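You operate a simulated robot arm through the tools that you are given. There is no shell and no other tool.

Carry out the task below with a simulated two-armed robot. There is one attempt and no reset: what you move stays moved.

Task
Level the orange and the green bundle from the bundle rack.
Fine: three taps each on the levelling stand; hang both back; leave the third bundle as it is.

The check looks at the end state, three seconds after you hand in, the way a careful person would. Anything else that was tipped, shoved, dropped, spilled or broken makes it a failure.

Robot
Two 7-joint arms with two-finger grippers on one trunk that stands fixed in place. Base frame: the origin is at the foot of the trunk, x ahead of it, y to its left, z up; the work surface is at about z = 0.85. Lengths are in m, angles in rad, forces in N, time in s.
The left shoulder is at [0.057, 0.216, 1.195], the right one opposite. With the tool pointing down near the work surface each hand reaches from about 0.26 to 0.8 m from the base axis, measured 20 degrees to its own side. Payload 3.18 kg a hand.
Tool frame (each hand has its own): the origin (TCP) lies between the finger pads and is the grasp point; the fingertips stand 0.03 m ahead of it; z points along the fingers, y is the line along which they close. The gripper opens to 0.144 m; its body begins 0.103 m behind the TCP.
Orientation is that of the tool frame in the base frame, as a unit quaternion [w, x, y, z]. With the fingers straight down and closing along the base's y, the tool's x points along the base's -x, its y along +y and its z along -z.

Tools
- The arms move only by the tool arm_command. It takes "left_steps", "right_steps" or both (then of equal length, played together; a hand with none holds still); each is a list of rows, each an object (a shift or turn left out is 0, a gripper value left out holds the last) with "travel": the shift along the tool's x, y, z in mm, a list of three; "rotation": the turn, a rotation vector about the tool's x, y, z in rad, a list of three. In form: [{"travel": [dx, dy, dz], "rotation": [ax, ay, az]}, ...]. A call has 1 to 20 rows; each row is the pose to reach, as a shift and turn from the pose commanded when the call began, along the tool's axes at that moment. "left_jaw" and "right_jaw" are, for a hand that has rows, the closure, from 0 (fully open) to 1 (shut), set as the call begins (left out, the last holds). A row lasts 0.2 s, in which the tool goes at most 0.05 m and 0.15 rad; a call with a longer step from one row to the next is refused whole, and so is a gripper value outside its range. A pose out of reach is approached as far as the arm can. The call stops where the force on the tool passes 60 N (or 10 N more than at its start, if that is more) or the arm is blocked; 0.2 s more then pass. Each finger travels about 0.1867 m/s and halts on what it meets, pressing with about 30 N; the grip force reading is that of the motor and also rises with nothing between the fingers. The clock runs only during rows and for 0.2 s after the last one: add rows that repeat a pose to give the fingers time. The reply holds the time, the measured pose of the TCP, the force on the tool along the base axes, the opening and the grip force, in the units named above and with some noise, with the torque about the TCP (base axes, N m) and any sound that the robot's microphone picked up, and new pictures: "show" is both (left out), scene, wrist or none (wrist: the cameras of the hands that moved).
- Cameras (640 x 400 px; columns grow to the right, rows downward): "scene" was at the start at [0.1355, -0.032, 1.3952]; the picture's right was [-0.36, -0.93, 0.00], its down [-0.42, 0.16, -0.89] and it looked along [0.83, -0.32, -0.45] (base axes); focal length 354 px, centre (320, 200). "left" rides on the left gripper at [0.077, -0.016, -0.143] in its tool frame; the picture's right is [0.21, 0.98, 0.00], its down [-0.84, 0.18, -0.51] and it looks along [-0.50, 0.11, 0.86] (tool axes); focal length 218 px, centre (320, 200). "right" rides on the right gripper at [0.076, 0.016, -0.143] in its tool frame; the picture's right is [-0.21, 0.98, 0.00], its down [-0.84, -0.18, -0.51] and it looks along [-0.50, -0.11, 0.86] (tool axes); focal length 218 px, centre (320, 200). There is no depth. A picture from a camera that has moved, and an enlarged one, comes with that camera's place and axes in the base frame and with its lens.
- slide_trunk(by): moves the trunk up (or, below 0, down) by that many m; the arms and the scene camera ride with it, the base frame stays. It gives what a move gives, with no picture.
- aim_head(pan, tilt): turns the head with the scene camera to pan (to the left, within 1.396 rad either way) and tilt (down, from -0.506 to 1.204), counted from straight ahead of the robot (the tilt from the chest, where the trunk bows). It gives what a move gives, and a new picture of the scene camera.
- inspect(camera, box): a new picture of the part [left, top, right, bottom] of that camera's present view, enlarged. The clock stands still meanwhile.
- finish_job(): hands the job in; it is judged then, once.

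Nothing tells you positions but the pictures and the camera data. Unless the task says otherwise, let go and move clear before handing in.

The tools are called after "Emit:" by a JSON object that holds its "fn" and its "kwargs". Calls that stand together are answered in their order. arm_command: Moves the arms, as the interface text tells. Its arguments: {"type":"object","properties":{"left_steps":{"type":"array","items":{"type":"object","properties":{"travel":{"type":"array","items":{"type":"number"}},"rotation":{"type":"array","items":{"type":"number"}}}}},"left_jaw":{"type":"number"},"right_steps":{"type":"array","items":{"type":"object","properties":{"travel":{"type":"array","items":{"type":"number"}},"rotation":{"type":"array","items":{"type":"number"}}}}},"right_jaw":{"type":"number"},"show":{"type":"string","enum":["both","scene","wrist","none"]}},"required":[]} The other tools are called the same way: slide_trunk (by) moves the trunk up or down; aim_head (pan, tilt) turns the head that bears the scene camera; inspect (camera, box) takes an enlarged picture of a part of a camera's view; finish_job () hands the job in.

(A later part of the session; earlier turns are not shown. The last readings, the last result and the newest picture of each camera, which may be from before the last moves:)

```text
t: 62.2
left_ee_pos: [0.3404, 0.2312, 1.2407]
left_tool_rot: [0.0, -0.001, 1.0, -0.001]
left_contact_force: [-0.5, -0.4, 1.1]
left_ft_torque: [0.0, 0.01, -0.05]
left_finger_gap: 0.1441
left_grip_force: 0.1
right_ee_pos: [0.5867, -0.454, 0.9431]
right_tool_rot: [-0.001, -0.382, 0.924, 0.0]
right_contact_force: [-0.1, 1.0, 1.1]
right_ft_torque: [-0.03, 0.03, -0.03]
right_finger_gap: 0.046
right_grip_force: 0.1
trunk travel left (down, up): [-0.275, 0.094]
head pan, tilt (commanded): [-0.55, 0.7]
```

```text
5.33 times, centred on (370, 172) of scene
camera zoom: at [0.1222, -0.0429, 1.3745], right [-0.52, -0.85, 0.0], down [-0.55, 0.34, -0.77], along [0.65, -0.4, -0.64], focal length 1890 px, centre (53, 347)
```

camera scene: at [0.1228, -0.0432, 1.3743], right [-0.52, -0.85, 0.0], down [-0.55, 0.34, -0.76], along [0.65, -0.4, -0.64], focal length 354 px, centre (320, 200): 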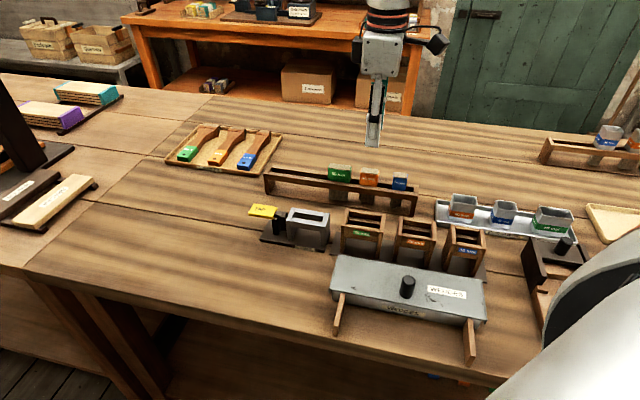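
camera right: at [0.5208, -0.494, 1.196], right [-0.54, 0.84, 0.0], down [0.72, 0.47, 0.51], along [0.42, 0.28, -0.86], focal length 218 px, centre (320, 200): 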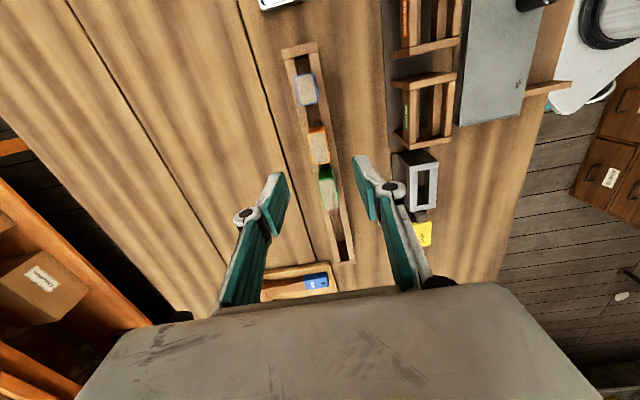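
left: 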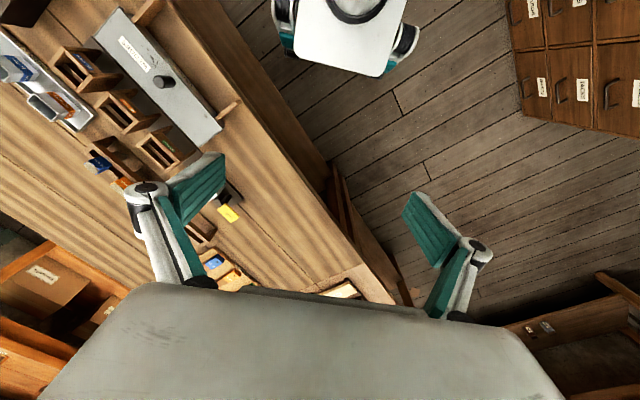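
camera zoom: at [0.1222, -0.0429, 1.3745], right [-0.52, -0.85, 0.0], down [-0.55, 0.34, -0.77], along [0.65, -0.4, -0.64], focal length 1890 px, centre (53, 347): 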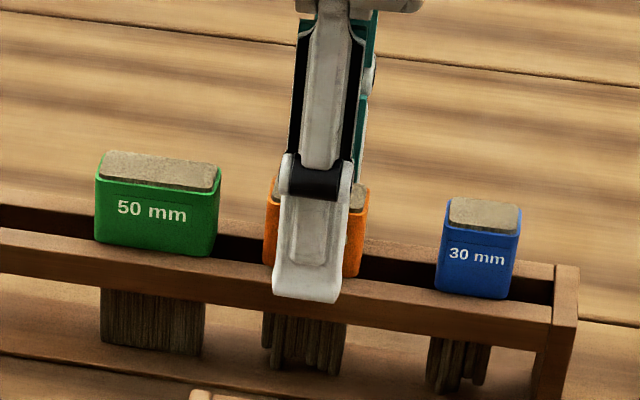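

Orange is centred between the fingers. I'll close and lift.

Emit:
{"fn": "arm_command", "kwargs": {"right_steps": [{"travel": [0, 0, 0]}, {"travel": [0, 0, 0]}, {"travel": [0, 0, 0]}], "right_jaw": 1.0, "show": "none"}}

Emit:
{"fn": "arm_command", "kwargs": {"right_steps": [{"travel": [0, 0, -5]}, {"travel": [0, 0, -20]}, {"travel": [0, 0, -40]}, {"travel": [0, 0, -65]}, {"travel": [0, 0, -90]}, {"travel": [0, 0, -120]}, {"travel": [0, 0, -120]}], "show": "both"}}

Emit:
{"fn": "inspect", "kwargs": {"camera": "scene", "box": [310, 90, 430, 210]}}

```text
t: 63.0
left_ee_pos: [0.3415, 0.2312, 1.2397]
left_tool_rot: [-0.001, 0.0, 1.0, -0.001]
left_contact_force: [0.1, 0.4, -0.7]
left_ft_torque: [-0.01, -0.03, -0.01]
left_finger_gap: 0.1439
left_grip_force: 0.0
right_ee_pos: [0.5869, -0.4529, 0.9434]
right_tool_rot: [-0.001, -0.381, 0.925, 0.0]
right_contact_force: [0.2, 1.1, 0.0]
right_ft_torque: [0.0, 0.0, 0.02]
right_finger_gap: 0.0204
right_grip_force: 29.9
trunk travel left (down, up): [-0.275, 0.094]
head pan, tilt (commanded): [-0.55, 0.7]
```

```text
t: 64.6
left_ee_pos: [0.3408, 0.2309, 1.2402]
left_tool_rot: [-0.001, -0.001, 1.0, -0.001]
left_contact_force: [-0.3, -0.3, -0.3]
left_ft_torque: [0.0, 0.01, 0.02]
left_finger_gap: 0.1439
left_grip_force: 0.0
right_ee_pos: [0.5882, -0.4502, 1.0652]
right_tool_rot: [-0.001, -0.382, 0.924, 0.0]
right_contact_force: [-0.3, 0.1, -0.1]
right_ft_torque: [0.03, -0.03, 0.04]
right_finger_gap: 0.0205
right_grip_force: 29.8
trunk travel left (down, up): [-0.275, 0.094]
head pan, tilt (commanded): [-0.55, 0.7]
camera scene: at [0.1231, -0.0434, 1.3743], right [-0.52, -0.85, 0.0], down [-0.55, 0.34, -0.76], along [0.65, -0.4, -0.64], focal length 354 px, centre (320, 200)
camera right: at [0.5228, -0.4933, 1.2079], right [-0.54, 0.84, 0.0], down [0.73, 0.47, 0.51], along [0.42, 0.28, -0.86], focal length 218 px, centre (320, 200)
```

scene: 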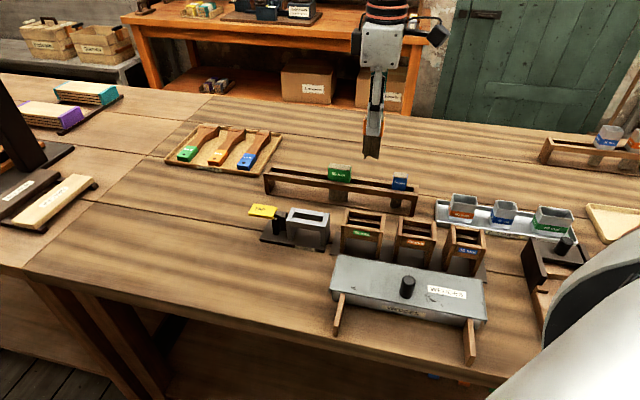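
right: 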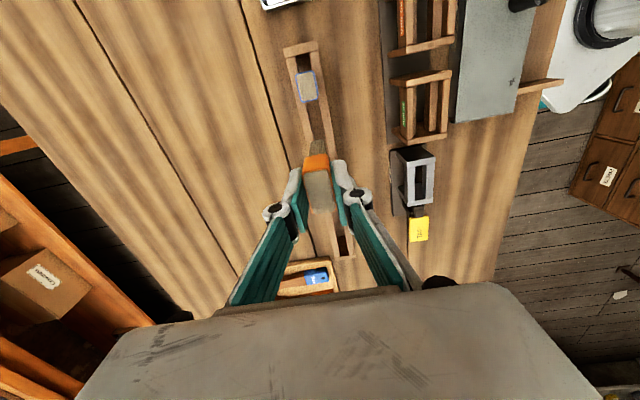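

```text
3.33 times, centred on (370, 150) of scene
camera zoom: at [0.1231, -0.0434, 1.3743], right [-0.52, -0.85, 0.0], down [-0.55, 0.34, -0.76], along [0.65, -0.4, -0.64], focal length 1181 px, centre (153, 367)
```

zoom: 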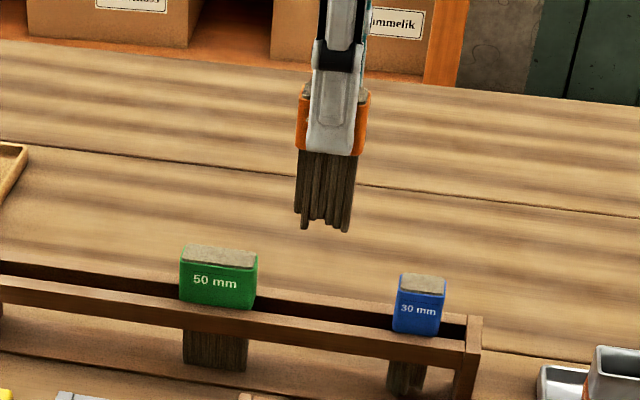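

Orange is lifted cleanly. I'll carry it to above the stand with a bit of extra height.

Emit:
{"fn": "arm_command", "kwargs": {"right_steps": [{"travel": [0, 0, -20]}, {"travel": [-24, 34, -20]}, {"travel": [-49, 68, -20]}, {"travel": [-74, 102, -20]}, {"travel": [-99, 136, -20]}, {"travel": [-99, 136, 10]}, {"travel": [-99, 136, 25]}, {"travel": [-99, 136, 25]}], "show": "both"}}

Emit:
{"fn": "inspect", "kwargs": {"camera": "right", "box": [270, 80, 370, 180]}}

Emit:
{"fn": "inspect", "kwargs": {"camera": "scene", "box": [240, 150, 360, 250]}}

```text
t: 66.4
left_ee_pos: [0.3401, 0.2325, 1.2409]
left_tool_rot: [-0.001, 0.0, 1.0, 0.0]
left_contact_force: [-0.1, 0.1, -0.2]
left_ft_torque: [0.01, 0.0, -0.02]
left_finger_gap: 0.144
left_grip_force: 0.2
right_ee_pos: [0.5627, -0.2853, 1.0405]
right_tool_rot: [-0.001, -0.383, 0.924, 0.0]
right_contact_force: [-0.4, -0.3, -1.0]
right_ft_torque: [0.02, -0.04, -0.01]
right_finger_gap: 0.0205
right_grip_force: 30.1
trunk travel left (down, up): [-0.275, 0.094]
head pan, tilt (commanded): [-0.55, 0.7]
camera scene: at [0.1225, -0.0434, 1.3744], right [-0.52, -0.85, 0.0], down [-0.55, 0.34, -0.76], along [0.65, -0.4, -0.64], focal length 354 px, centre (320, 200)
camera right: at [0.497, -0.3281, 1.1831], right [-0.54, 0.84, 0.0], down [0.72, 0.47, 0.51], along [0.42, 0.27, -0.86], focal length 218 px, centre (320, 200)
```

scene: 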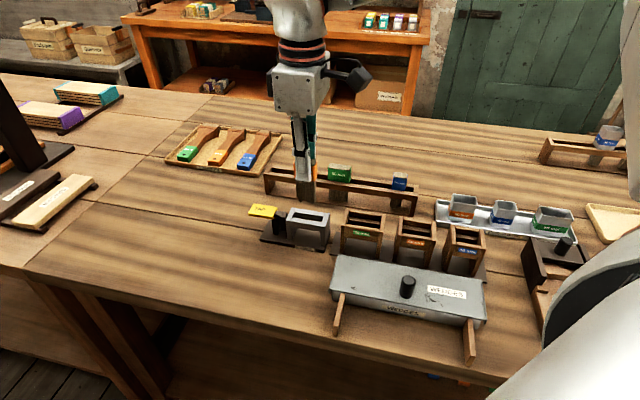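
right: 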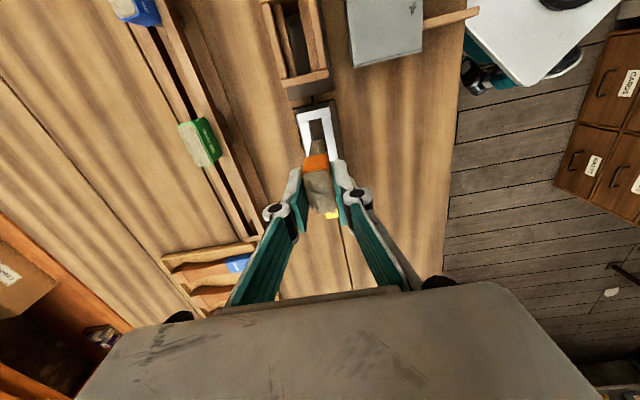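

```text
4.00 times, centred on (320, 130) of right
camera zoom: at [0.497, -0.3281, 1.1831], right [-0.54, 0.84, 0.0], down [0.72, 0.47, 0.51], along [0.42, 0.27, -0.86], focal length 873 px, centre (320, 480)
```

zoom: 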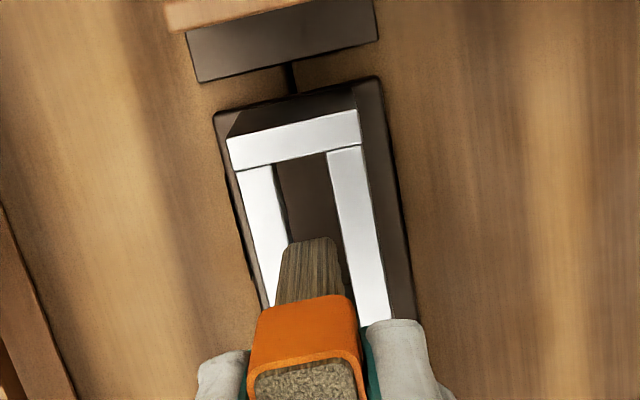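

```text
4.00 times, centred on (300, 200) of scene
camera zoom: at [0.1225, -0.0434, 1.3744], right [-0.52, -0.85, 0.0], down [-0.55, 0.34, -0.76], along [0.65, -0.4, -0.64], focal length 1417 px, centre (400, 200)
```

zoom: 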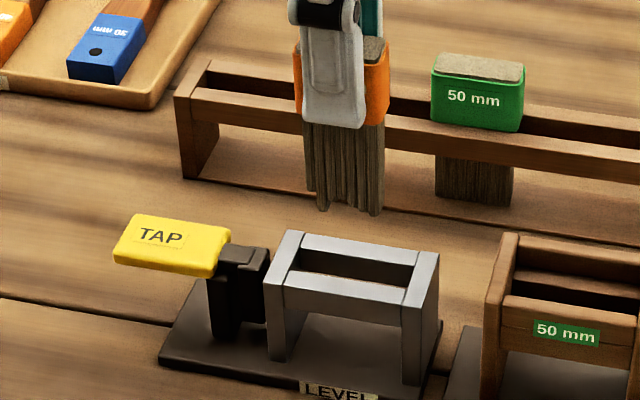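

It is aligned to within about 1 mm; I'll correct 0.8 mm and lower the orange bristles into the stand, stopping about 8 mm before seating.

Emit:
{"fn": "arm_command", "kwargs": {"right_steps": [{"travel": [0, -0.8, 10]}, {"travel": [0, -0.8, 25]}, {"travel": [0, -0.8, 40]}, {"travel": [0, -0.8, 55]}, {"travel": [0, -0.8, 70]}, {"travel": [0, -0.8, 84]}, {"travel": [0, -0.8, 84]}], "show": "none"}}

Emit:
{"fn": "inspect", "kwargs": {"camera": "right", "box": [270, 90, 370, 190]}}

Emit:
{"fn": "inspect", "kwargs": {"camera": "scene", "box": [260, 170, 350, 245]}}

```text
t: 68.0
left_ee_pos: [0.3406, 0.232, 1.2396]
left_tool_rot: [0.0, 0.0, 1.0, -0.001]
left_contact_force: [-0.4, -0.7, -0.9]
left_ft_torque: [-0.01, 0.02, 0.03]
left_finger_gap: 0.144
left_grip_force: 0.1
right_ee_pos: [0.5616, -0.2866, 0.9544]
right_tool_rot: [-0.001, -0.382, 0.924, 0.0]
right_contact_force: [-0.1, -0.2, -0.3]
right_ft_torque: [0.0, -0.01, -0.01]
right_finger_gap: 0.0203
right_grip_force: 30.0
trunk travel left (down, up): [-0.275, 0.094]
head pan, tilt (commanded): [-0.55, 0.7]
```

```text
4.00 times, centred on (320, 140) of right
camera zoom: at [0.4963, -0.3296, 1.0977], right [-0.54, 0.84, 0.0], down [0.72, 0.47, 0.51], along [0.42, 0.27, -0.86], focal length 873 px, centre (320, 440)
```

zoom: 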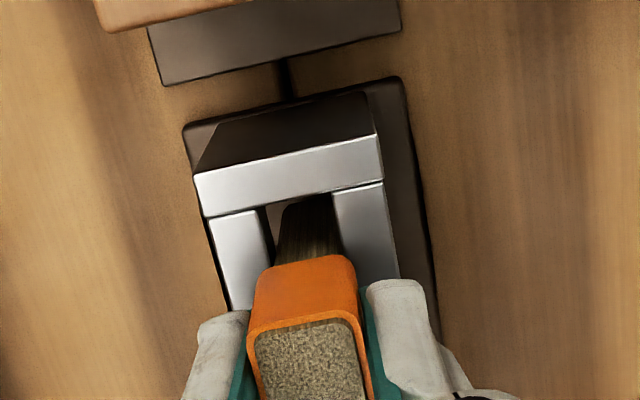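

```text
5.33 times, centred on (305, 208) of scene
camera zoom: at [0.1224, -0.043, 1.3745], right [-0.52, -0.85, 0.0], down [-0.55, 0.34, -0.77], along [0.65, -0.4, -0.64], focal length 1890 px, centre (400, 160)
```

zoom: 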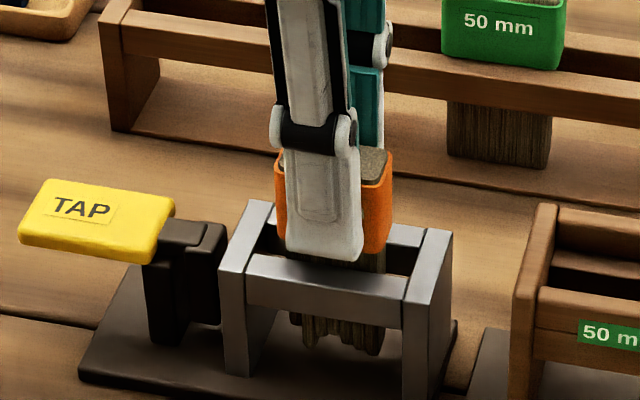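

It is well centred. Lowering the last millimetres.

Emit:
{"fn": "arm_command", "kwargs": {"right_steps": [{"travel": [0, 0, 3]}, {"travel": [0, 0, 5.5]}, {"travel": [0, 0, 5.5]}], "show": "none"}}

Emit:
{"fn": "arm_command", "kwargs": {"right_steps": [{"travel": [0, 0, 1]}, {"travel": [0, 0, 1]}], "show": "none"}}

```text
t: 68.8
left_ee_pos: [0.3405, 0.2307, 1.2407]
left_tool_rot: [-0.001, -0.001, 1.0, -0.001]
left_contact_force: [0.0, -0.5, -0.1]
left_ft_torque: [0.03, 0.0, 0.01]
left_finger_gap: 0.1442
left_grip_force: 0.1
right_ee_pos: [0.5635, -0.2859, 0.9497]
right_tool_rot: [0.0, -0.381, 0.925, 0.0]
right_contact_force: [0.4, -1.1, -0.8]
right_ft_torque: [-0.01, -0.01, -0.01]
right_finger_gap: 0.0203
right_grip_force: 30.0
trunk travel left (down, up): [-0.275, 0.094]
head pan, tilt (commanded): [-0.55, 0.7]
```

```text
t: 69.4
left_ee_pos: [0.3423, 0.2321, 1.2398]
left_tool_rot: [-0.001, -0.001, 1.0, -0.001]
left_contact_force: [-0.1, 0.4, 0.2]
left_ft_torque: [-0.05, -0.02, -0.01]
left_finger_gap: 0.1438
left_grip_force: 0.0
right_ee_pos: [0.5631, -0.2861, 0.949]
right_tool_rot: [-0.001, -0.382, 0.924, 0.0]
right_contact_force: [0.5, 0.3, -0.2]
right_ft_torque: [0.0, -0.01, -0.01]
right_finger_gap: 0.0205
right_grip_force: 29.9
trunk travel left (down, up): [-0.275, 0.094]
head pan, tilt (commanded): [-0.55, 0.7]
```

Emit:
{"fn": "arm_command", "kwargs": {"right_steps": [{"travel": [0, 0, 1]}, {"travel": [0, 0, 1]}], "show": "none"}}

```text
t: 70.0
left_ee_pos: [0.3393, 0.2313, 1.2404]
left_tool_rot: [0.0, -0.001, 1.0, -0.001]
left_contact_force: [-0.1, 1.2, 0.5]
left_ft_torque: [0.02, 0.0, 0.01]
left_finger_gap: 0.1441
left_grip_force: 0.0
right_ee_pos: [0.5622, -0.2845, 0.9482]
right_tool_rot: [0.0, -0.382, 0.924, 0.0]
right_contact_force: [-0.9, -1.0, 4.8]
right_ft_torque: [-0.12, 0.08, -0.04]
right_finger_gap: 0.0202
right_grip_force: 29.7
trunk travel left (down, up): [-0.275, 0.094]
head pan, tilt (commanded): [-0.55, 0.7]
```

Contact of 5 N shows orange is seated on the stand. I'll open and check.

Emit:
{"fn": "arm_command", "kwargs": {"right_steps": [{"travel": [0, 0, 0]}, {"travel": [0, 0, 0]}], "right_jaw": 0.7, "show": "none"}}

Emit:
{"fn": "inspect", "kwargs": {"camera": "right", "box": [270, 90, 370, 210]}}

Emit:
{"fn": "inspect", "kwargs": {"camera": "scene", "box": [260, 170, 350, 245]}}

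```text
t: 70.6
left_ee_pos: [0.3402, 0.2311, 1.2398]
left_tool_rot: [-0.001, -0.001, 1.0, -0.001]
left_contact_force: [-0.4, 0.3, 0.5]
left_ft_torque: [-0.01, 0.01, 0.0]
left_finger_gap: 0.1439
left_grip_force: 0.2
right_ee_pos: [0.5641, -0.2856, 0.9466]
right_tool_rot: [-0.001, -0.382, 0.924, 0.001]
right_contact_force: [-0.6, 0.3, -0.4]
right_ft_torque: [-0.03, 0.0, -0.08]
right_finger_gap: 0.0433
right_grip_force: 0.0
trunk travel left (down, up): [-0.275, 0.094]
head pan, tilt (commanded): [-0.55, 0.7]
```

```text
3.33 times, centred on (320, 150) of right
camera zoom: at [0.4976, -0.3285, 1.0899], right [-0.54, 0.84, 0.0], down [0.72, 0.47, 0.51], along [0.42, 0.27, -0.86], focal length 728 px, centre (320, 367)
```

zoom: 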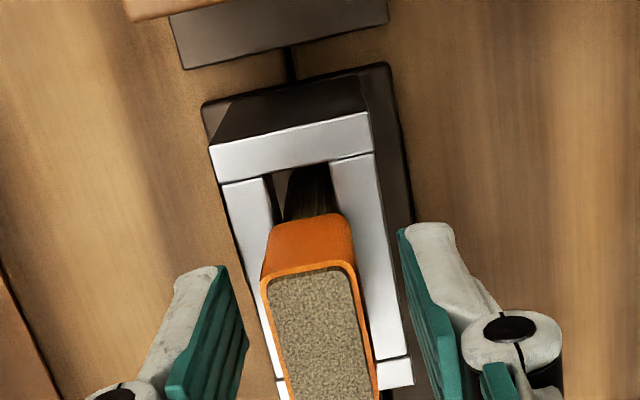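

```text
5.33 times, centred on (305, 208) of scene
camera zoom: at [0.1226, -0.0431, 1.3744], right [-0.52, -0.85, 0.0], down [-0.55, 0.34, -0.76], along [0.65, -0.4, -0.64], focal length 1890 px, centre (400, 160)
```

zoom: 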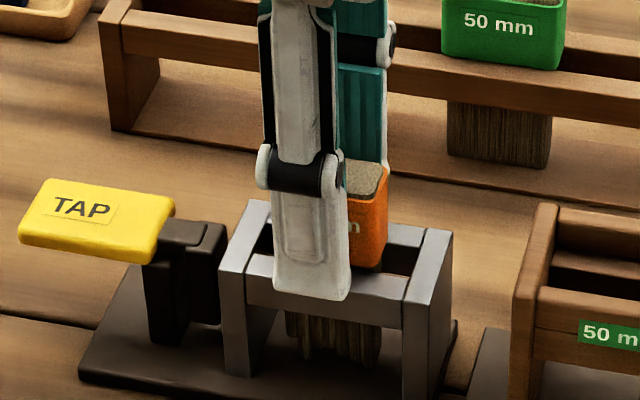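

Orange is seated symmetrically on the stand. I'll rise, close the jaw, and lean the hand toward the paddle as before.

Emit:
{"fn": "arm_command", "kwargs": {"right_steps": [{"travel": [0, 0, -10]}, {"travel": [0, 0, -40]}, {"travel": [0, 0, -80]}, {"travel": [0, 0, -100]}, {"travel": [-17, 0, -100]}, {"travel": [-17, 0, -100], "rotation": [0, -0.12, 0]}, {"travel": [-17, 0, -100], "rotation": [0, -0.24, 0]}, {"travel": [-17, 0, -100], "rotation": [0, -0.36, 0]}, {"travel": [-17, 0, -100], "rotation": [0, -0.45, 0]}, {"travel": [-17, 0, -100], "rotation": [0, -0.45, 0]}], "show": "none"}}

Emit:
{"fn": "inspect", "kwargs": {"camera": "scene", "box": [230, 130, 350, 250]}}

```text
t: 72.8
left_ee_pos: [0.3403, 0.2314, 1.2415]
left_tool_rot: [-0.001, -0.001, 1.0, -0.002]
left_contact_force: [-0.3, 0.5, 0.1]
left_ft_torque: [0.03, 0.01, -0.02]
left_finger_gap: 0.1442
left_grip_force: 0.1
right_ee_pos: [0.5754, -0.274, 1.0465]
right_tool_rot: [0.206, -0.372, 0.901, 0.086]
right_contact_force: [0.8, 0.6, -0.7]
right_ft_torque: [0.01, -0.03, 0.0]
right_finger_gap: 0.0432
right_grip_force: 0.1
trunk travel left (down, up): [-0.275, 0.094]
head pan, tilt (commanded): [-0.55, 0.7]
```

```text
3.33 times, centred on (290, 190) of scene
camera zoom: at [0.1224, -0.0431, 1.3744], right [-0.52, -0.85, 0.0], down [-0.55, 0.34, -0.77], along [0.65, -0.4, -0.64], focal length 1181 px, centre (420, 233)
```

zoom: 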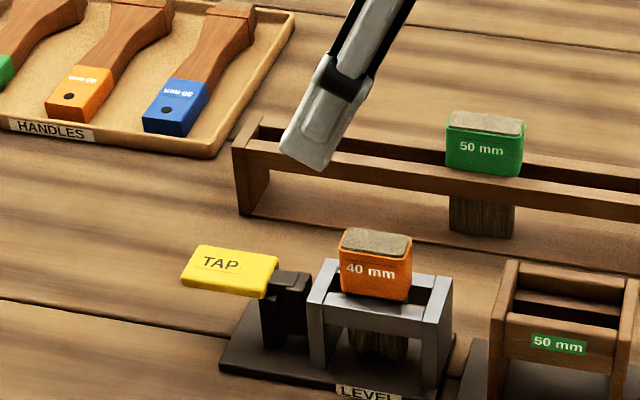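

Same approach to the paddle again, with the jaw closed, stopping just above it.

Emit:
{"fn": "arm_command", "kwargs": {"right_steps": [{"travel": [-34, 0, 16]}, {"travel": [-67.5, 0, 32.6]}, {"travel": [-67.5, 0, 32.6]}, {"travel": [-53.1, 0, 62.3]}, {"travel": [-38.8, 0, 92]}, {"travel": [-28.4, 0, 113.6]}, {"travel": [-25.3, 0, 119.9]}, {"travel": [-25.3, 0, 119.9]}], "right_jaw": 1.0, "show": "none"}}

Emit:
{"fn": "inspect", "kwargs": {"camera": "scene", "box": [240, 180, 340, 250]}}

Emit:
{"fn": "inspect", "kwargs": {"camera": "scene", "box": [290, 208, 340, 248]}}

```text
t: 74.6
left_ee_pos: [0.3402, 0.2317, 1.2407]
left_tool_rot: [-0.001, -0.002, 1.0, -0.001]
left_contact_force: [-0.2, 0.1, -0.3]
left_ft_torque: [0.01, 0.01, -0.02]
left_finger_gap: 0.144
left_grip_force: 0.0
right_ee_pos: [0.6294, -0.2217, 0.9506]
right_tool_rot: [0.205, -0.372, 0.901, 0.087]
right_contact_force: [0.7, 0.3, -0.9]
right_ft_torque: [-0.02, 0.01, 0.0]
right_finger_gap: 0.0002
right_grip_force: 30.0
trunk travel left (down, up): [-0.275, 0.094]
head pan, tilt (commanded): [-0.55, 0.7]
```

```text
5.71 times, centred on (290, 215) of scene
camera zoom: at [0.1227, -0.0431, 1.3744], right [-0.52, -0.85, 0.0], down [-0.55, 0.34, -0.76], along [0.65, -0.4, -0.64], focal length 2025 px, centre (491, 114)
```

zoom: 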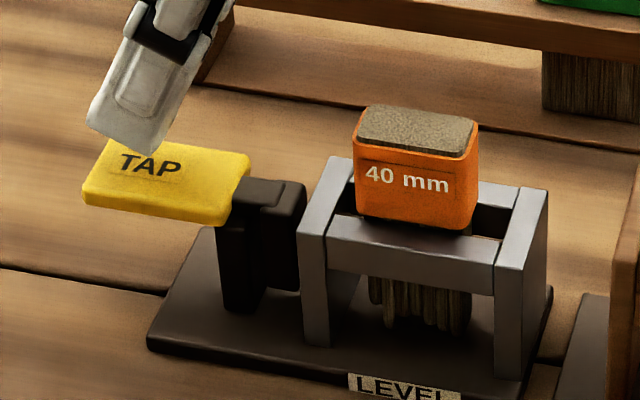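

```text
10.00 times, centred on (315, 228) of scene
camera zoom: at [0.1227, -0.0431, 1.3744], right [-0.52, -0.85, 0.0], down [-0.55, 0.34, -0.76], along [0.65, -0.4, -0.64], focal length 3543 px, centre (370, -80)
```

zoom: 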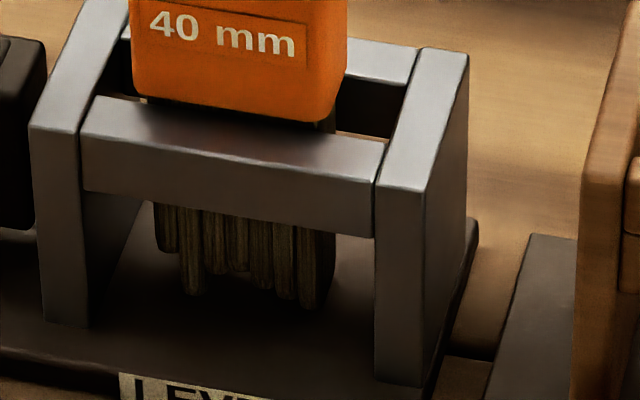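

The fingers are about 8 mm above the paddle. Orange tap 1:

Emit:
{"fn": "arm_command", "kwargs": {"right_steps": [{"travel": [2.2, 0, 4.5]}, {"travel": [4.35, 0, 9]}, {"travel": [6.1, 0, 12.6]}, {"travel": [7.2, 0, 14.8]}, {"travel": [8.0, 0, 16.5]}, {"travel": [8.0, 0, 16.5]}], "show": "none"}}

Emit:
{"fn": "inspect", "kwargs": {"camera": "scene", "box": [240, 180, 340, 250]}}

```text
t: 76.0
left_ee_pos: [0.3409, 0.2327, 1.2398]
left_tool_rot: [-0.001, -0.001, 1.0, -0.001]
left_contact_force: [0.8, -0.2, -0.6]
left_ft_torque: [0.02, 0.01, 0.04]
left_finger_gap: 0.1438
left_grip_force: 0.0
right_ee_pos: [0.6285, -0.2217, 0.9325]
right_tool_rot: [0.205, -0.372, 0.901, 0.086]
right_contact_force: [0.9, 0.8, 2.5]
right_ft_torque: [-0.03, -0.07, 0.02]
right_finger_gap: 0.0058
right_grip_force: 30.3
trunk travel left (down, up): [-0.275, 0.094]
head pan, tilt (commanded): [-0.55, 0.7]
heard: click
```

```text
5.71 times, centred on (290, 215) of scene
camera zoom: at [0.1225, -0.043, 1.3744], right [-0.52, -0.85, 0.0], down [-0.55, 0.34, -0.77], along [0.65, -0.4, -0.64], focal length 2025 px, centre (491, 114)
```

zoom: 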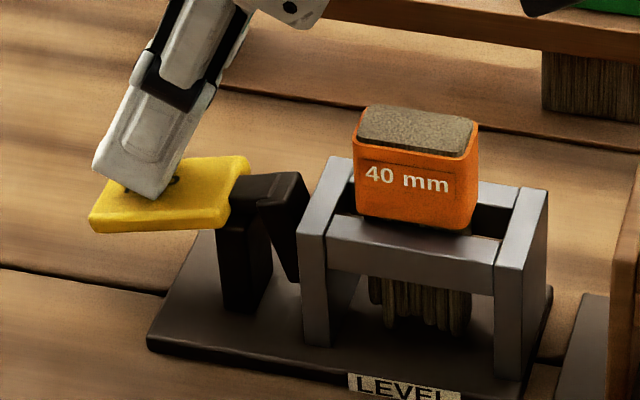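

Click 1 for orange. I'll release fully.

Emit:
{"fn": "arm_command", "kwargs": {"right_steps": [{"travel": [-2.2, 0, -4.5]}, {"travel": [-4.3, 0, -9]}, {"travel": [-7.2, 0, -14.8]}, {"travel": [-7.2, 0, -14.8]}, {"travel": [-7.2, 0, -14.8]}], "show": "none"}}

Emit:
{"fn": "inspect", "kwargs": {"camera": "scene", "box": [240, 180, 340, 250]}}

Emit:
{"fn": "inspect", "kwargs": {"camera": "scene", "box": [290, 208, 340, 248]}}

```text
t: 77.2
left_ee_pos: [0.3416, 0.2312, 1.2403]
left_tool_rot: [-0.001, 0.0, 1.0, -0.001]
left_contact_force: [0.3, 0.4, -1.3]
left_ft_torque: [0.03, 0.01, 0.0]
left_finger_gap: 0.1436
left_grip_force: 0.0
right_ee_pos: [0.6281, -0.2206, 0.9491]
right_tool_rot: [0.205, -0.372, 0.901, 0.086]
right_contact_force: [0.0, 0.4, 0.2]
right_ft_torque: [-0.02, -0.02, 0.05]
right_finger_gap: 0.0
right_grip_force: 30.6
trunk travel left (down, up): [-0.275, 0.094]
head pan, tilt (commanded): [-0.55, 0.7]
```

```text
5.71 times, centred on (290, 215) of scene
camera zoom: at [0.1224, -0.0431, 1.3744], right [-0.52, -0.85, 0.0], down [-0.55, 0.34, -0.77], along [0.65, -0.4, -0.64], focal length 2025 px, centre (491, 114)
```

zoom: 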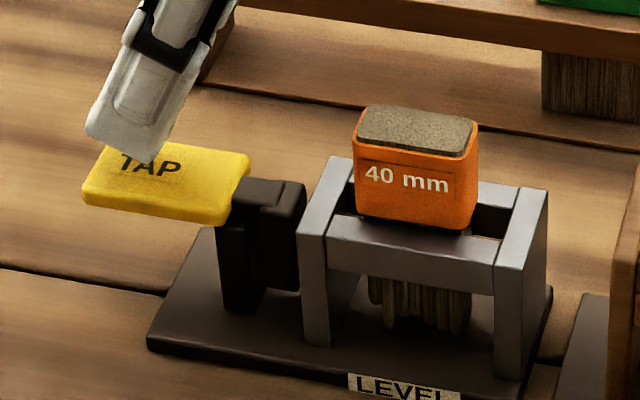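

```text
10.00 times, centred on (315, 228) of scene
camera zoom: at [0.1224, -0.0431, 1.3744], right [-0.52, -0.85, 0.0], down [-0.55, 0.34, -0.77], along [0.65, -0.4, -0.64], focal length 3543 px, centre (370, -80)
```

zoom: 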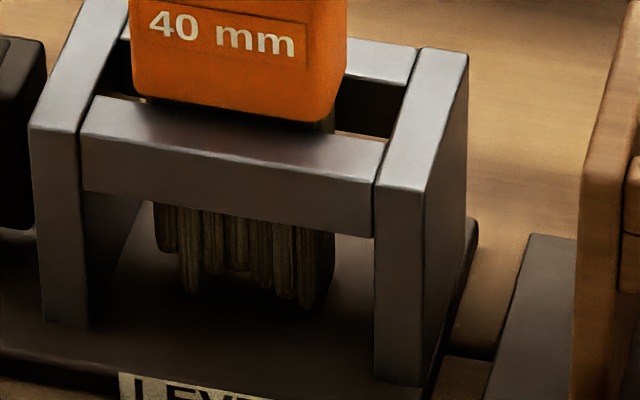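

The lever is back and the ends have evened slightly. Orange tap 2, slightly deeper for a definite click:

Emit:
{"fn": "arm_command", "kwargs": {"right_steps": [{"travel": [2.2, 0, 4.5]}, {"travel": [4.35, 0, 9]}, {"travel": [6.1, 0, 12.6]}, {"travel": [7.3, 0, 15]}, {"travel": [8.1, 0, 16.6]}, {"travel": [8.1, 0, 16.6]}], "show": "none"}}

```text
t: 78.6
left_ee_pos: [0.3399, 0.2325, 1.24]
left_tool_rot: [0.0, -0.001, 1.0, 0.0]
left_contact_force: [-0.2, -0.7, -0.5]
left_ft_torque: [-0.02, 0.0, 0.03]
left_finger_gap: 0.1439
left_grip_force: 0.0
right_ee_pos: [0.6279, -0.2201, 0.9326]
right_tool_rot: [0.206, -0.373, 0.901, 0.085]
right_contact_force: [-1.6, -0.3, 13.3]
right_ft_torque: [-0.01, 0.06, -0.01]
right_finger_gap: 0.0059
right_grip_force: 30.9
trunk travel left (down, up): [-0.275, 0.094]
head pan, tilt (commanded): [-0.55, 0.7]
heard: click
```

Click 2. I'll release fully.

Emit:
{"fn": "arm_command", "kwargs": {"right_steps": [{"travel": [-2.2, 0, -4.5]}, {"travel": [-4.3, 0, -9]}, {"travel": [-8.1, 0, -16.6]}, {"travel": [-8.1, 0, -16.6]}, {"travel": [-8.1, 0, -16.6]}], "show": "none"}}

Emit:
{"fn": "inspect", "kwargs": {"camera": "scene", "box": [240, 180, 340, 250]}}

Emit:
{"fn": "inspect", "kwargs": {"camera": "scene", "box": [290, 208, 340, 248]}}

```text
t: 79.8
left_ee_pos: [0.3411, 0.2323, 1.2397]
left_tool_rot: [-0.001, -0.002, 1.0, -0.001]
left_contact_force: [0.6, 0.8, 0.3]
left_ft_torque: [0.01, 0.0, -0.01]
left_finger_gap: 0.1443
left_grip_force: 0.1
right_ee_pos: [0.6278, -0.2211, 0.9494]
right_tool_rot: [0.205, -0.373, 0.901, 0.086]
right_contact_force: [0.1, 0.5, 0.3]
right_ft_torque: [0.0, -0.01, -0.02]
right_finger_gap: 0.0
right_grip_force: 30.7
trunk travel left (down, up): [-0.275, 0.094]
head pan, tilt (commanded): [-0.55, 0.7]
```

```text
5.71 times, centred on (290, 215) of scene
camera zoom: at [0.1224, -0.0431, 1.3744], right [-0.52, -0.85, 0.0], down [-0.55, 0.34, -0.77], along [0.65, -0.4, -0.64], focal length 2025 px, centre (491, 114)
```

zoom: 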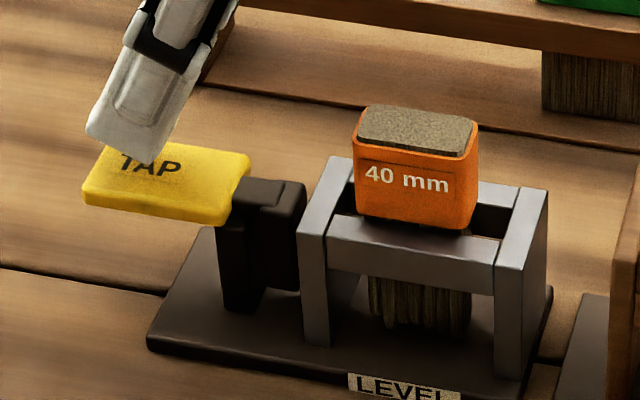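

```text
10.00 times, centred on (315, 228) of scene
camera zoom: at [0.1224, -0.0431, 1.3744], right [-0.52, -0.85, 0.0], down [-0.55, 0.34, -0.77], along [0.65, -0.4, -0.64], focal length 3543 px, centre (370, -80)
```

zoom: 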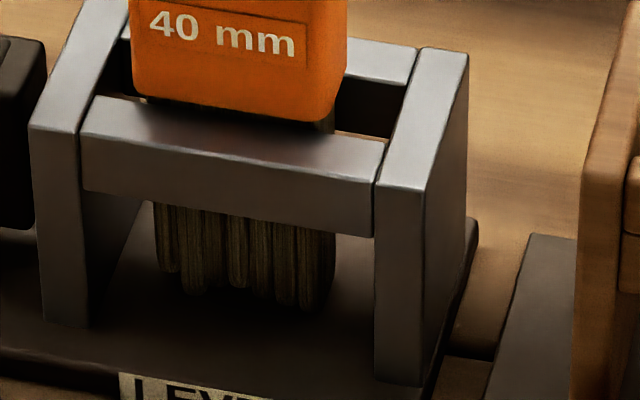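

The ends are more even after two taps. Orange tap 3:

Emit:
{"fn": "arm_command", "kwargs": {"right_steps": [{"travel": [2.2, 0, 4.5]}, {"travel": [4.35, 0, 9]}, {"travel": [6.1, 0, 12.6]}, {"travel": [7.3, 0, 15]}, {"travel": [8.1, 0, 16.6]}, {"travel": [8.1, 0, 16.6]}], "show": "none"}}

```text
t: 81.2
left_ee_pos: [0.3393, 0.2311, 1.2409]
left_tool_rot: [0.0, 0.0, 1.0, -0.001]
left_contact_force: [-0.8, 0.9, 0.4]
left_ft_torque: [0.01, -0.03, 0.01]
left_finger_gap: 0.1438
left_grip_force: 0.0
right_ee_pos: [0.6275, -0.2209, 0.932]
right_tool_rot: [0.207, -0.372, 0.901, 0.084]
right_contact_force: [0.0, -3.7, 15.5]
right_ft_torque: [-0.09, 0.0, -0.01]
right_finger_gap: 0.0058
right_grip_force: 30.8
trunk travel left (down, up): [-0.275, 0.094]
head pan, tilt (commanded): [-0.55, 0.7]
heard: click
```

Click 3. I'll release and rise clear of the paddle.

Emit:
{"fn": "arm_command", "kwargs": {"right_steps": [{"travel": [-2.2, 0, -4.5]}, {"travel": [-4.3, 0, -9]}, {"travel": [-8.1, 0, -16.6]}, {"travel": [-18, 0, -37]}, {"travel": [-30, 0, -62]}, {"travel": [-41, 0, -85]}, {"travel": [-41, 0, -85]}], "show": "none"}}

Emit:
{"fn": "inspect", "kwargs": {"camera": "scene", "box": [240, 180, 340, 250]}}

Emit:
{"fn": "inspect", "kwargs": {"camera": "scene", "box": [290, 208, 340, 248]}}

```text
t: 82.8
left_ee_pos: [0.3411, 0.2307, 1.2405]
left_tool_rot: [0.0, -0.001, 1.0, -0.001]
left_contact_force: [0.7, 0.0, -1.0]
left_ft_torque: [-0.02, 0.02, -0.02]
left_finger_gap: 0.1441
left_grip_force: 0.1
right_ee_pos: [0.6283, -0.2205, 1.0248]
right_tool_rot: [0.204, -0.373, 0.901, 0.086]
right_contact_force: [-0.1, 0.4, -0.5]
right_ft_torque: [-0.01, -0.01, -0.01]
right_finger_gap: 0.0
right_grip_force: 30.8
trunk travel left (down, up): [-0.275, 0.094]
head pan, tilt (commanded): [-0.55, 0.7]
```

```text
5.71 times, centred on (290, 215) of scene
camera zoom: at [0.1229, -0.0433, 1.3743], right [-0.52, -0.85, 0.0], down [-0.55, 0.34, -0.76], along [0.65, -0.4, -0.64], focal length 2025 px, centre (491, 114)
```

zoom: 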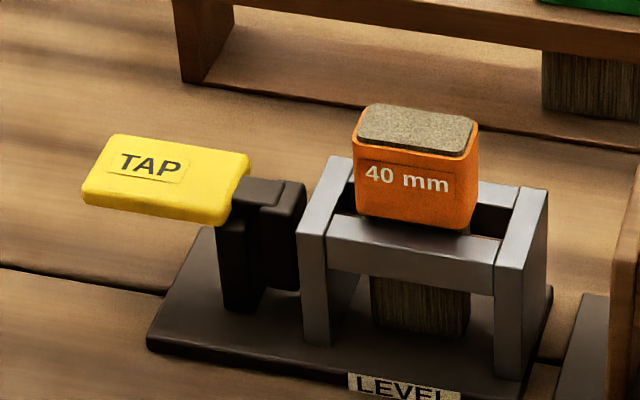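

```text
10.00 times, centred on (315, 228) of scene
camera zoom: at [0.1229, -0.0433, 1.3743], right [-0.52, -0.85, 0.0], down [-0.55, 0.34, -0.76], along [0.65, -0.4, -0.64], focal length 3543 px, centre (370, -80)
```

zoom: 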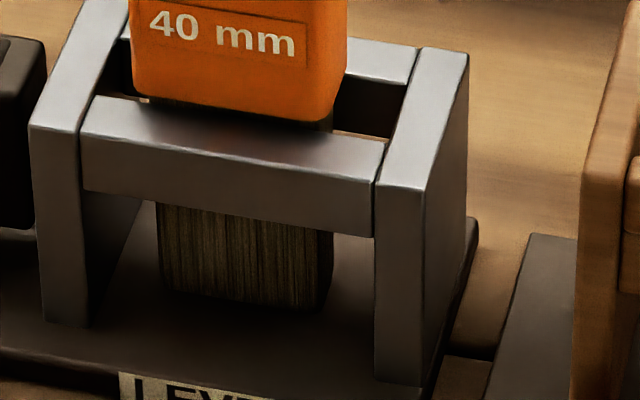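

Orange is level now too. I'll bring the hand back upright beside the stand.

Emit:
{"fn": "arm_command", "kwargs": {"right_steps": [{"travel": [27, 0, -24]}, {"travel": [54.3, 0, -48.5]}, {"travel": [54.3, 0, -48.5], "rotation": [0, 0.12, 0]}, {"travel": [54.3, 0, -48.5], "rotation": [0, 0.24, 0]}, {"travel": [54.3, 0, -48.5], "rotation": [0, 0.36, 0]}, {"travel": [54.3, 0, -48.5], "rotation": [0, 0.45, 0]}, {"travel": [54.3, 0, -48.5], "rotation": [0, 0.45, 0]}], "right_jaw": 0.65, "show": "none"}}

Emit:
{"fn": "inspect", "kwargs": {"camera": "right", "box": [284, 80, 348, 160]}}

```text
t: 84.4
left_ee_pos: [0.3404, 0.2333, 1.241]
left_tool_rot: [0.0, 0.0, 1.0, -0.002]
left_contact_force: [-0.8, -0.3, 0.5]
left_ft_torque: [0.04, 0.0, 0.0]
left_finger_gap: 0.1441
left_grip_force: 0.0
right_ee_pos: [0.5784, -0.2701, 1.0448]
right_tool_rot: [0.001, -0.382, 0.924, 0.0]
right_contact_force: [0.4, 0.6, -0.8]
right_ft_torque: [-0.03, -0.02, 0.02]
right_finger_gap: 0.0505
right_grip_force: 0.1
trunk travel left (down, up): [-0.275, 0.094]
head pan, tilt (commanded): [-0.55, 0.7]
```

```text
5.00 times, centred on (316, 120) of right
camera zoom: at [0.5129, -0.3122, 1.1877], right [-0.54, 0.84, 0.0], down [0.72, 0.47, 0.51], along [0.42, 0.27, -0.86], focal length 1091 px, centre (340, 600)
```

zoom: 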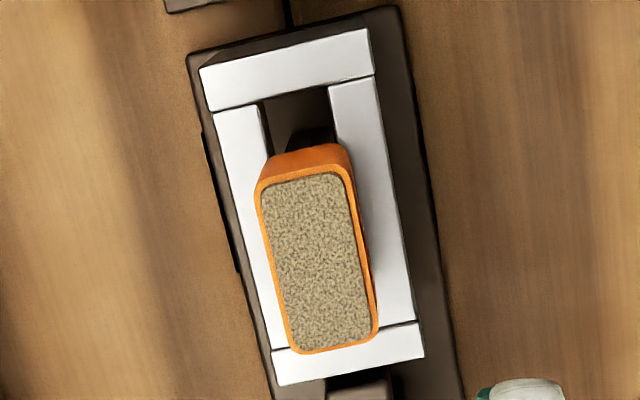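

Orange's centre is about 21 mm along from the hand. I'll move over it and descend.

Emit:
{"fn": "arm_command", "kwargs": {"right_steps": [{"travel": [21, -0.5, 0]}, {"travel": [21, -0.5, 0]}, {"travel": [21, -0.5, 30]}, {"travel": [21, -0.5, 60]}, {"travel": [21, -0.5, 85]}, {"travel": [21, -0.5, 97]}, {"travel": [21, -0.5, 97]}], "right_jaw": 0.65, "show": "none"}}

Emit:
{"fn": "inspect", "kwargs": {"camera": "right", "box": [270, 100, 370, 220]}}

Emit:
{"fn": "inspect", "kwargs": {"camera": "scene", "box": [270, 180, 350, 240]}}

```text
t: 86.0
left_ee_pos: [0.3408, 0.2335, 1.2401]
left_tool_rot: [0.0, 0.0, 1.0, -0.001]
left_contact_force: [0.6, 0.6, -0.9]
left_ft_torque: [0.03, 0.0, 0.0]
left_finger_gap: 0.1437
left_grip_force: 0.0
right_ee_pos: [0.5649, -0.2857, 0.9488]
right_tool_rot: [0.0, -0.382, 0.924, 0.0]
right_contact_force: [0.4, 0.3, 0.2]
right_ft_torque: [0.02, -0.02, 0.02]
right_finger_gap: 0.0505
right_grip_force: 0.1
trunk travel left (down, up): [-0.275, 0.094]
head pan, tilt (commanded): [-0.55, 0.7]
```

```text
3.33 times, centred on (320, 160) of right
camera zoom: at [0.4988, -0.3274, 1.0902], right [-0.54, 0.84, 0.0], down [0.72, 0.47, 0.51], along [0.42, 0.27, -0.86], focal length 728 px, centre (320, 333)
```

zoom: 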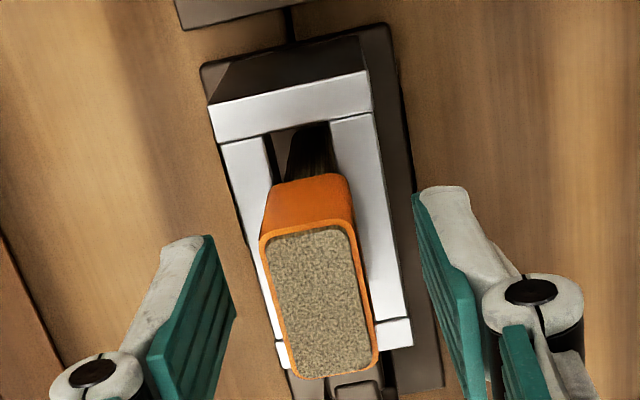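

```text
6.67 times, centred on (310, 210) of scene
camera zoom: at [0.1224, -0.0431, 1.3745], right [-0.52, -0.85, 0.0], down [-0.55, 0.34, -0.77], along [0.65, -0.4, -0.64], focal length 2362 px, centre (387, 133)
```

zoom: 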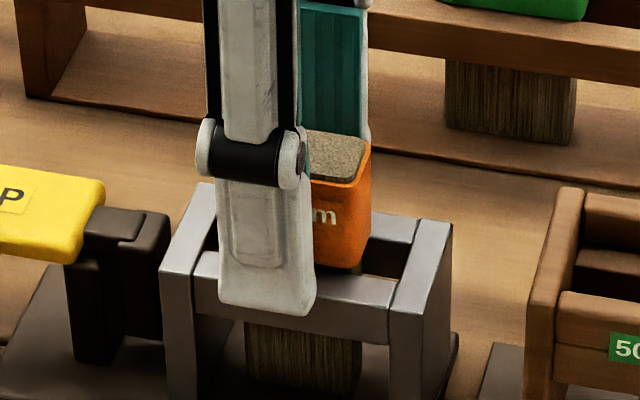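

Nearly aligned. I'll shift 2 mm along the row, close and lift.

Emit:
{"fn": "arm_command", "kwargs": {"right_steps": [{"travel": [2, 0, 0]}, {"travel": [2, 0, 0]}], "right_jaw": 0.65, "show": "none"}}

Emit:
{"fn": "arm_command", "kwargs": {"right_steps": [{"travel": [0, 0, 0]}, {"travel": [0, 0, 0]}, {"travel": [0, 0, 0]}], "right_jaw": 1.0, "show": "none"}}

Emit:
{"fn": "arm_command", "kwargs": {"right_steps": [{"travel": [0, 0, -5]}, {"travel": [0, 0, -20]}, {"travel": [0, 0, -40]}, {"travel": [0, 0, -65]}, {"travel": [0, 0, -90]}, {"travel": [0, 0, -130]}, {"travel": [0, 0, -130]}], "show": "both"}}

```text
t: 86.6
left_ee_pos: [0.3404, 0.2315, 1.2401]
left_tool_rot: [-0.001, -0.001, 1.0, -0.001]
left_contact_force: [-0.5, -0.5, 0.5]
left_ft_torque: [0.0, 0.0, 0.0]
left_finger_gap: 0.1441
left_grip_force: 0.1
right_ee_pos: [0.5623, -0.2875, 0.9475]
right_tool_rot: [-0.001, -0.382, 0.924, 0.0]
right_contact_force: [-0.5, 0.7, 0.4]
right_ft_torque: [0.02, 0.02, -0.02]
right_finger_gap: 0.0503
right_grip_force: 0.1
trunk travel left (down, up): [-0.275, 0.094]
head pan, tilt (commanded): [-0.55, 0.7]
```

```text
t: 87.4
left_ee_pos: [0.34, 0.231, 1.2411]
left_tool_rot: [0.0, -0.001, 1.0, -0.001]
left_contact_force: [-0.7, 0.6, -0.3]
left_ft_torque: [-0.01, 0.02, 0.01]
left_finger_gap: 0.1441
left_grip_force: 0.1
right_ee_pos: [0.5629, -0.2874, 0.9487]
right_tool_rot: [-0.001, -0.381, 0.924, 0.0]
right_contact_force: [0.1, 0.0, 0.0]
right_ft_torque: [-0.01, -0.02, -0.02]
right_finger_gap: 0.0205
right_grip_force: 30.4
trunk travel left (down, up): [-0.275, 0.094]
head pan, tilt (commanded): [-0.55, 0.7]
```

```text
t: 89.0
left_ee_pos: [0.3419, 0.2313, 1.2407]
left_tool_rot: [-0.001, -0.001, 1.0, -0.001]
left_contact_force: [0.5, 0.1, -0.9]
left_ft_torque: [0.01, 0.03, 0.01]
left_finger_gap: 0.144
left_grip_force: 0.0
right_ee_pos: [0.5658, -0.2865, 1.0796]
right_tool_rot: [-0.002, -0.381, 0.924, 0.002]
right_contact_force: [0.0, 0.9, -0.8]
right_ft_torque: [0.03, 0.01, -0.02]
right_finger_gap: 0.0202
right_grip_force: 30.0
trunk travel left (down, up): [-0.275, 0.094]
head pan, tilt (commanded): [-0.55, 0.7]
camera scene: at [0.1232, -0.0435, 1.3742], right [-0.52, -0.85, 0.0], down [-0.55, 0.34, -0.76], along [0.65, -0.4, -0.64], focal length 354 px, centre (320, 200)
camera right: at [0.4995, -0.3288, 1.2217], right [-0.54, 0.84, 0.0], down [0.73, 0.47, 0.51], along [0.42, 0.28, -0.86], focal length 218 px, centre (320, 200)
```

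scene: 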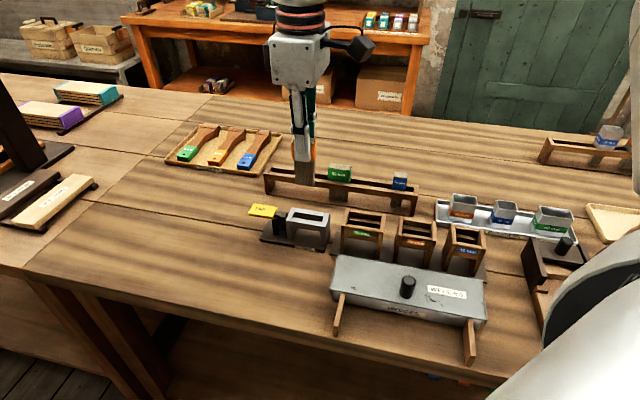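
right: 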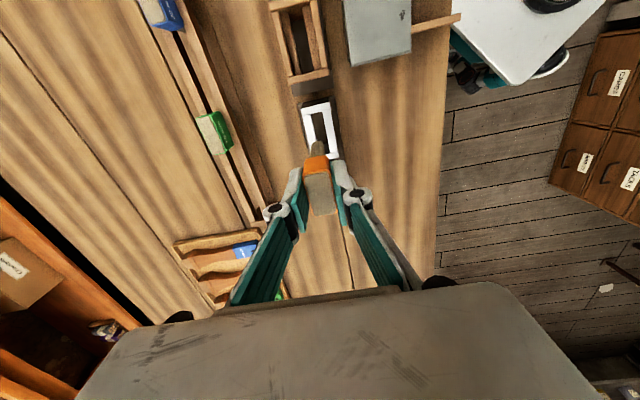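

Orange is lifted. I'll carry it back over its place between green and blue.

Emit:
{"fn": "arm_command", "kwargs": {"right_steps": [{"travel": [24, -34, 0]}, {"travel": [49, -68, 0]}, {"travel": [74, -102, 0]}, {"travel": [99, -134, 0]}, {"travel": [99, -134, 20]}, {"travel": [99, -134, 40]}, {"travel": [99, -134, 40]}], "show": "none"}}

Emit:
{"fn": "inspect", "kwargs": {"camera": "right", "box": [270, 40, 370, 200]}}

Emit:
{"fn": "inspect", "kwargs": {"camera": "right", "box": [280, 70, 360, 170]}}

Emit:
{"fn": "inspect", "kwargs": {"camera": "scene", "box": [310, 110, 430, 210]}}

```text
t: 90.6
left_ee_pos: [0.3407, 0.2327, 1.2407]
left_tool_rot: [0.0, -0.001, 1.0, -0.001]
left_contact_force: [-0.5, -0.1, -0.6]
left_ft_torque: [-0.01, 0.03, 0.01]
left_finger_gap: 0.1441
left_grip_force: 0.0
right_ee_pos: [0.5882, -0.4531, 1.04]
right_tool_rot: [-0.001, -0.382, 0.924, 0.0]
right_contact_force: [-0.7, -0.6, -1.0]
right_ft_torque: [0.03, -0.03, 0.0]
right_finger_gap: 0.0205
right_grip_force: 30.2
trunk travel left (down, up): [-0.275, 0.094]
head pan, tilt (commanded): [-0.55, 0.7]
```

```text
2.50 times, centred on (320, 120) of right
camera zoom: at [0.5224, -0.4955, 1.1818], right [-0.54, 0.84, 0.0], down [0.72, 0.47, 0.51], along [0.42, 0.27, -0.86], focal length 546 px, centre (320, 400)
```

zoom: 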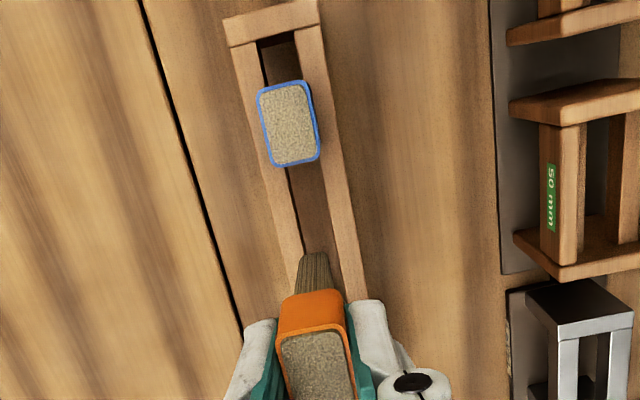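

```text
4.00 times, centred on (320, 120) of right
camera zoom: at [0.5224, -0.4955, 1.1818], right [-0.54, 0.84, 0.0], down [0.72, 0.47, 0.51], along [0.42, 0.27, -0.86], focal length 873 px, centre (320, 520)
```

zoom: 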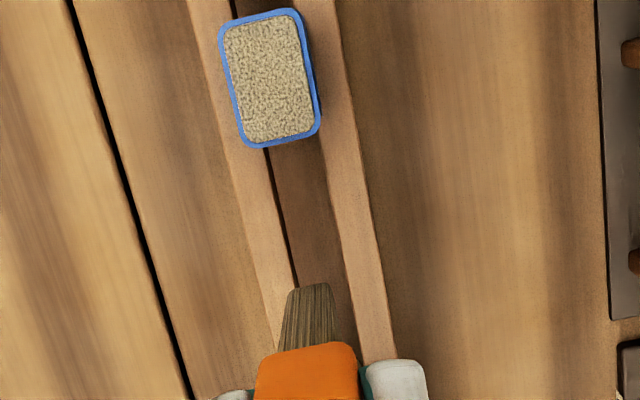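

```text
4.00 times, centred on (370, 160) of scene
camera zoom: at [0.1223, -0.0429, 1.3745], right [-0.52, -0.85, 0.0], down [-0.55, 0.34, -0.77], along [0.65, -0.4, -0.64], focal length 1417 px, centre (120, 360)
```

zoom: 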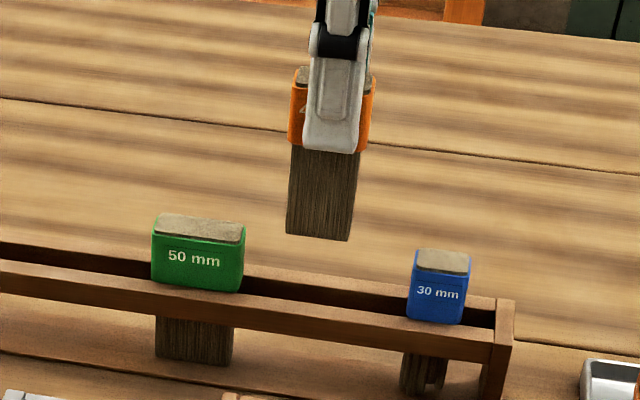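

It is aligned to within about 0.6 mm. I'll correct and lower it into the slot, stopping about 8 mm before seating.

Emit:
{"fn": "arm_command", "kwargs": {"right_steps": [{"travel": [0, 0.6, 12]}, {"travel": [0, 0.6, 27]}, {"travel": [0, 0.6, 42]}, {"travel": [0, 0.6, 57]}, {"travel": [0, 0.6, 72]}, {"travel": [0, 0.6, 86]}, {"travel": [0, 0.6, 86]}], "show": "none"}}

Emit:
{"fn": "inspect", "kwargs": {"camera": "right", "box": [270, 80, 370, 200]}}

Emit:
{"fn": "inspect", "kwargs": {"camera": "scene", "box": [310, 135, 430, 210]}}

```text
t: 92.2
left_ee_pos: [0.3402, 0.2319, 1.2411]
left_tool_rot: [-0.001, -0.001, 1.0, -0.001]
left_contact_force: [0.0, 0.1, 0.1]
left_ft_torque: [0.01, -0.02, 0.0]
left_finger_gap: 0.1437
left_grip_force: 0.1
right_ee_pos: [0.5875, -0.4501, 0.952]
right_tool_rot: [-0.001, -0.382, 0.924, 0.001]
right_contact_force: [0.2, -0.6, -0.7]
right_ft_torque: [0.03, -0.06, -0.03]
right_finger_gap: 0.0202
right_grip_force: 30.6
trunk travel left (down, up): [-0.275, 0.094]
head pan, tilt (commanded): [-0.55, 0.7]
```

```text
3.33 times, centred on (320, 140) of right
camera zoom: at [0.5216, -0.4935, 1.0941], right [-0.54, 0.84, 0.0], down [0.72, 0.47, 0.51], along [0.42, 0.27, -0.86], focal length 728 px, centre (320, 400)
```

zoom: 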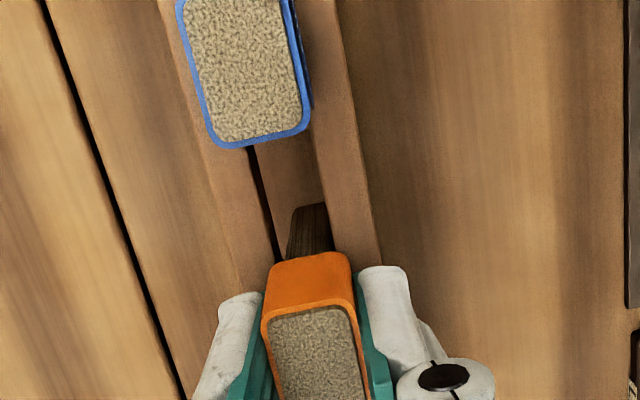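

```text
5.33 times, centred on (370, 172) of scene
camera zoom: at [0.1223, -0.043, 1.3745], right [-0.52, -0.85, 0.0], down [-0.55, 0.34, -0.77], along [0.65, -0.4, -0.64], focal length 1890 px, centre (53, 347)
```

zoom: 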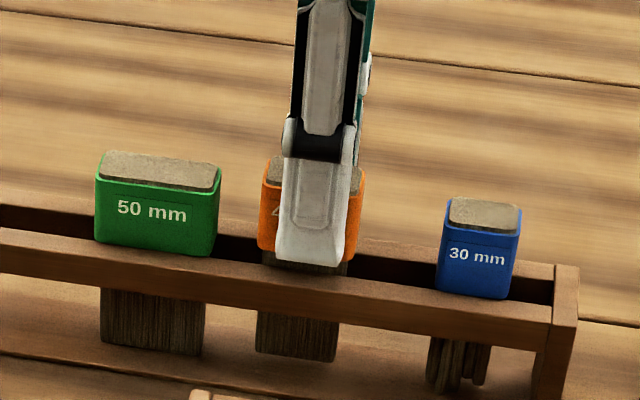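

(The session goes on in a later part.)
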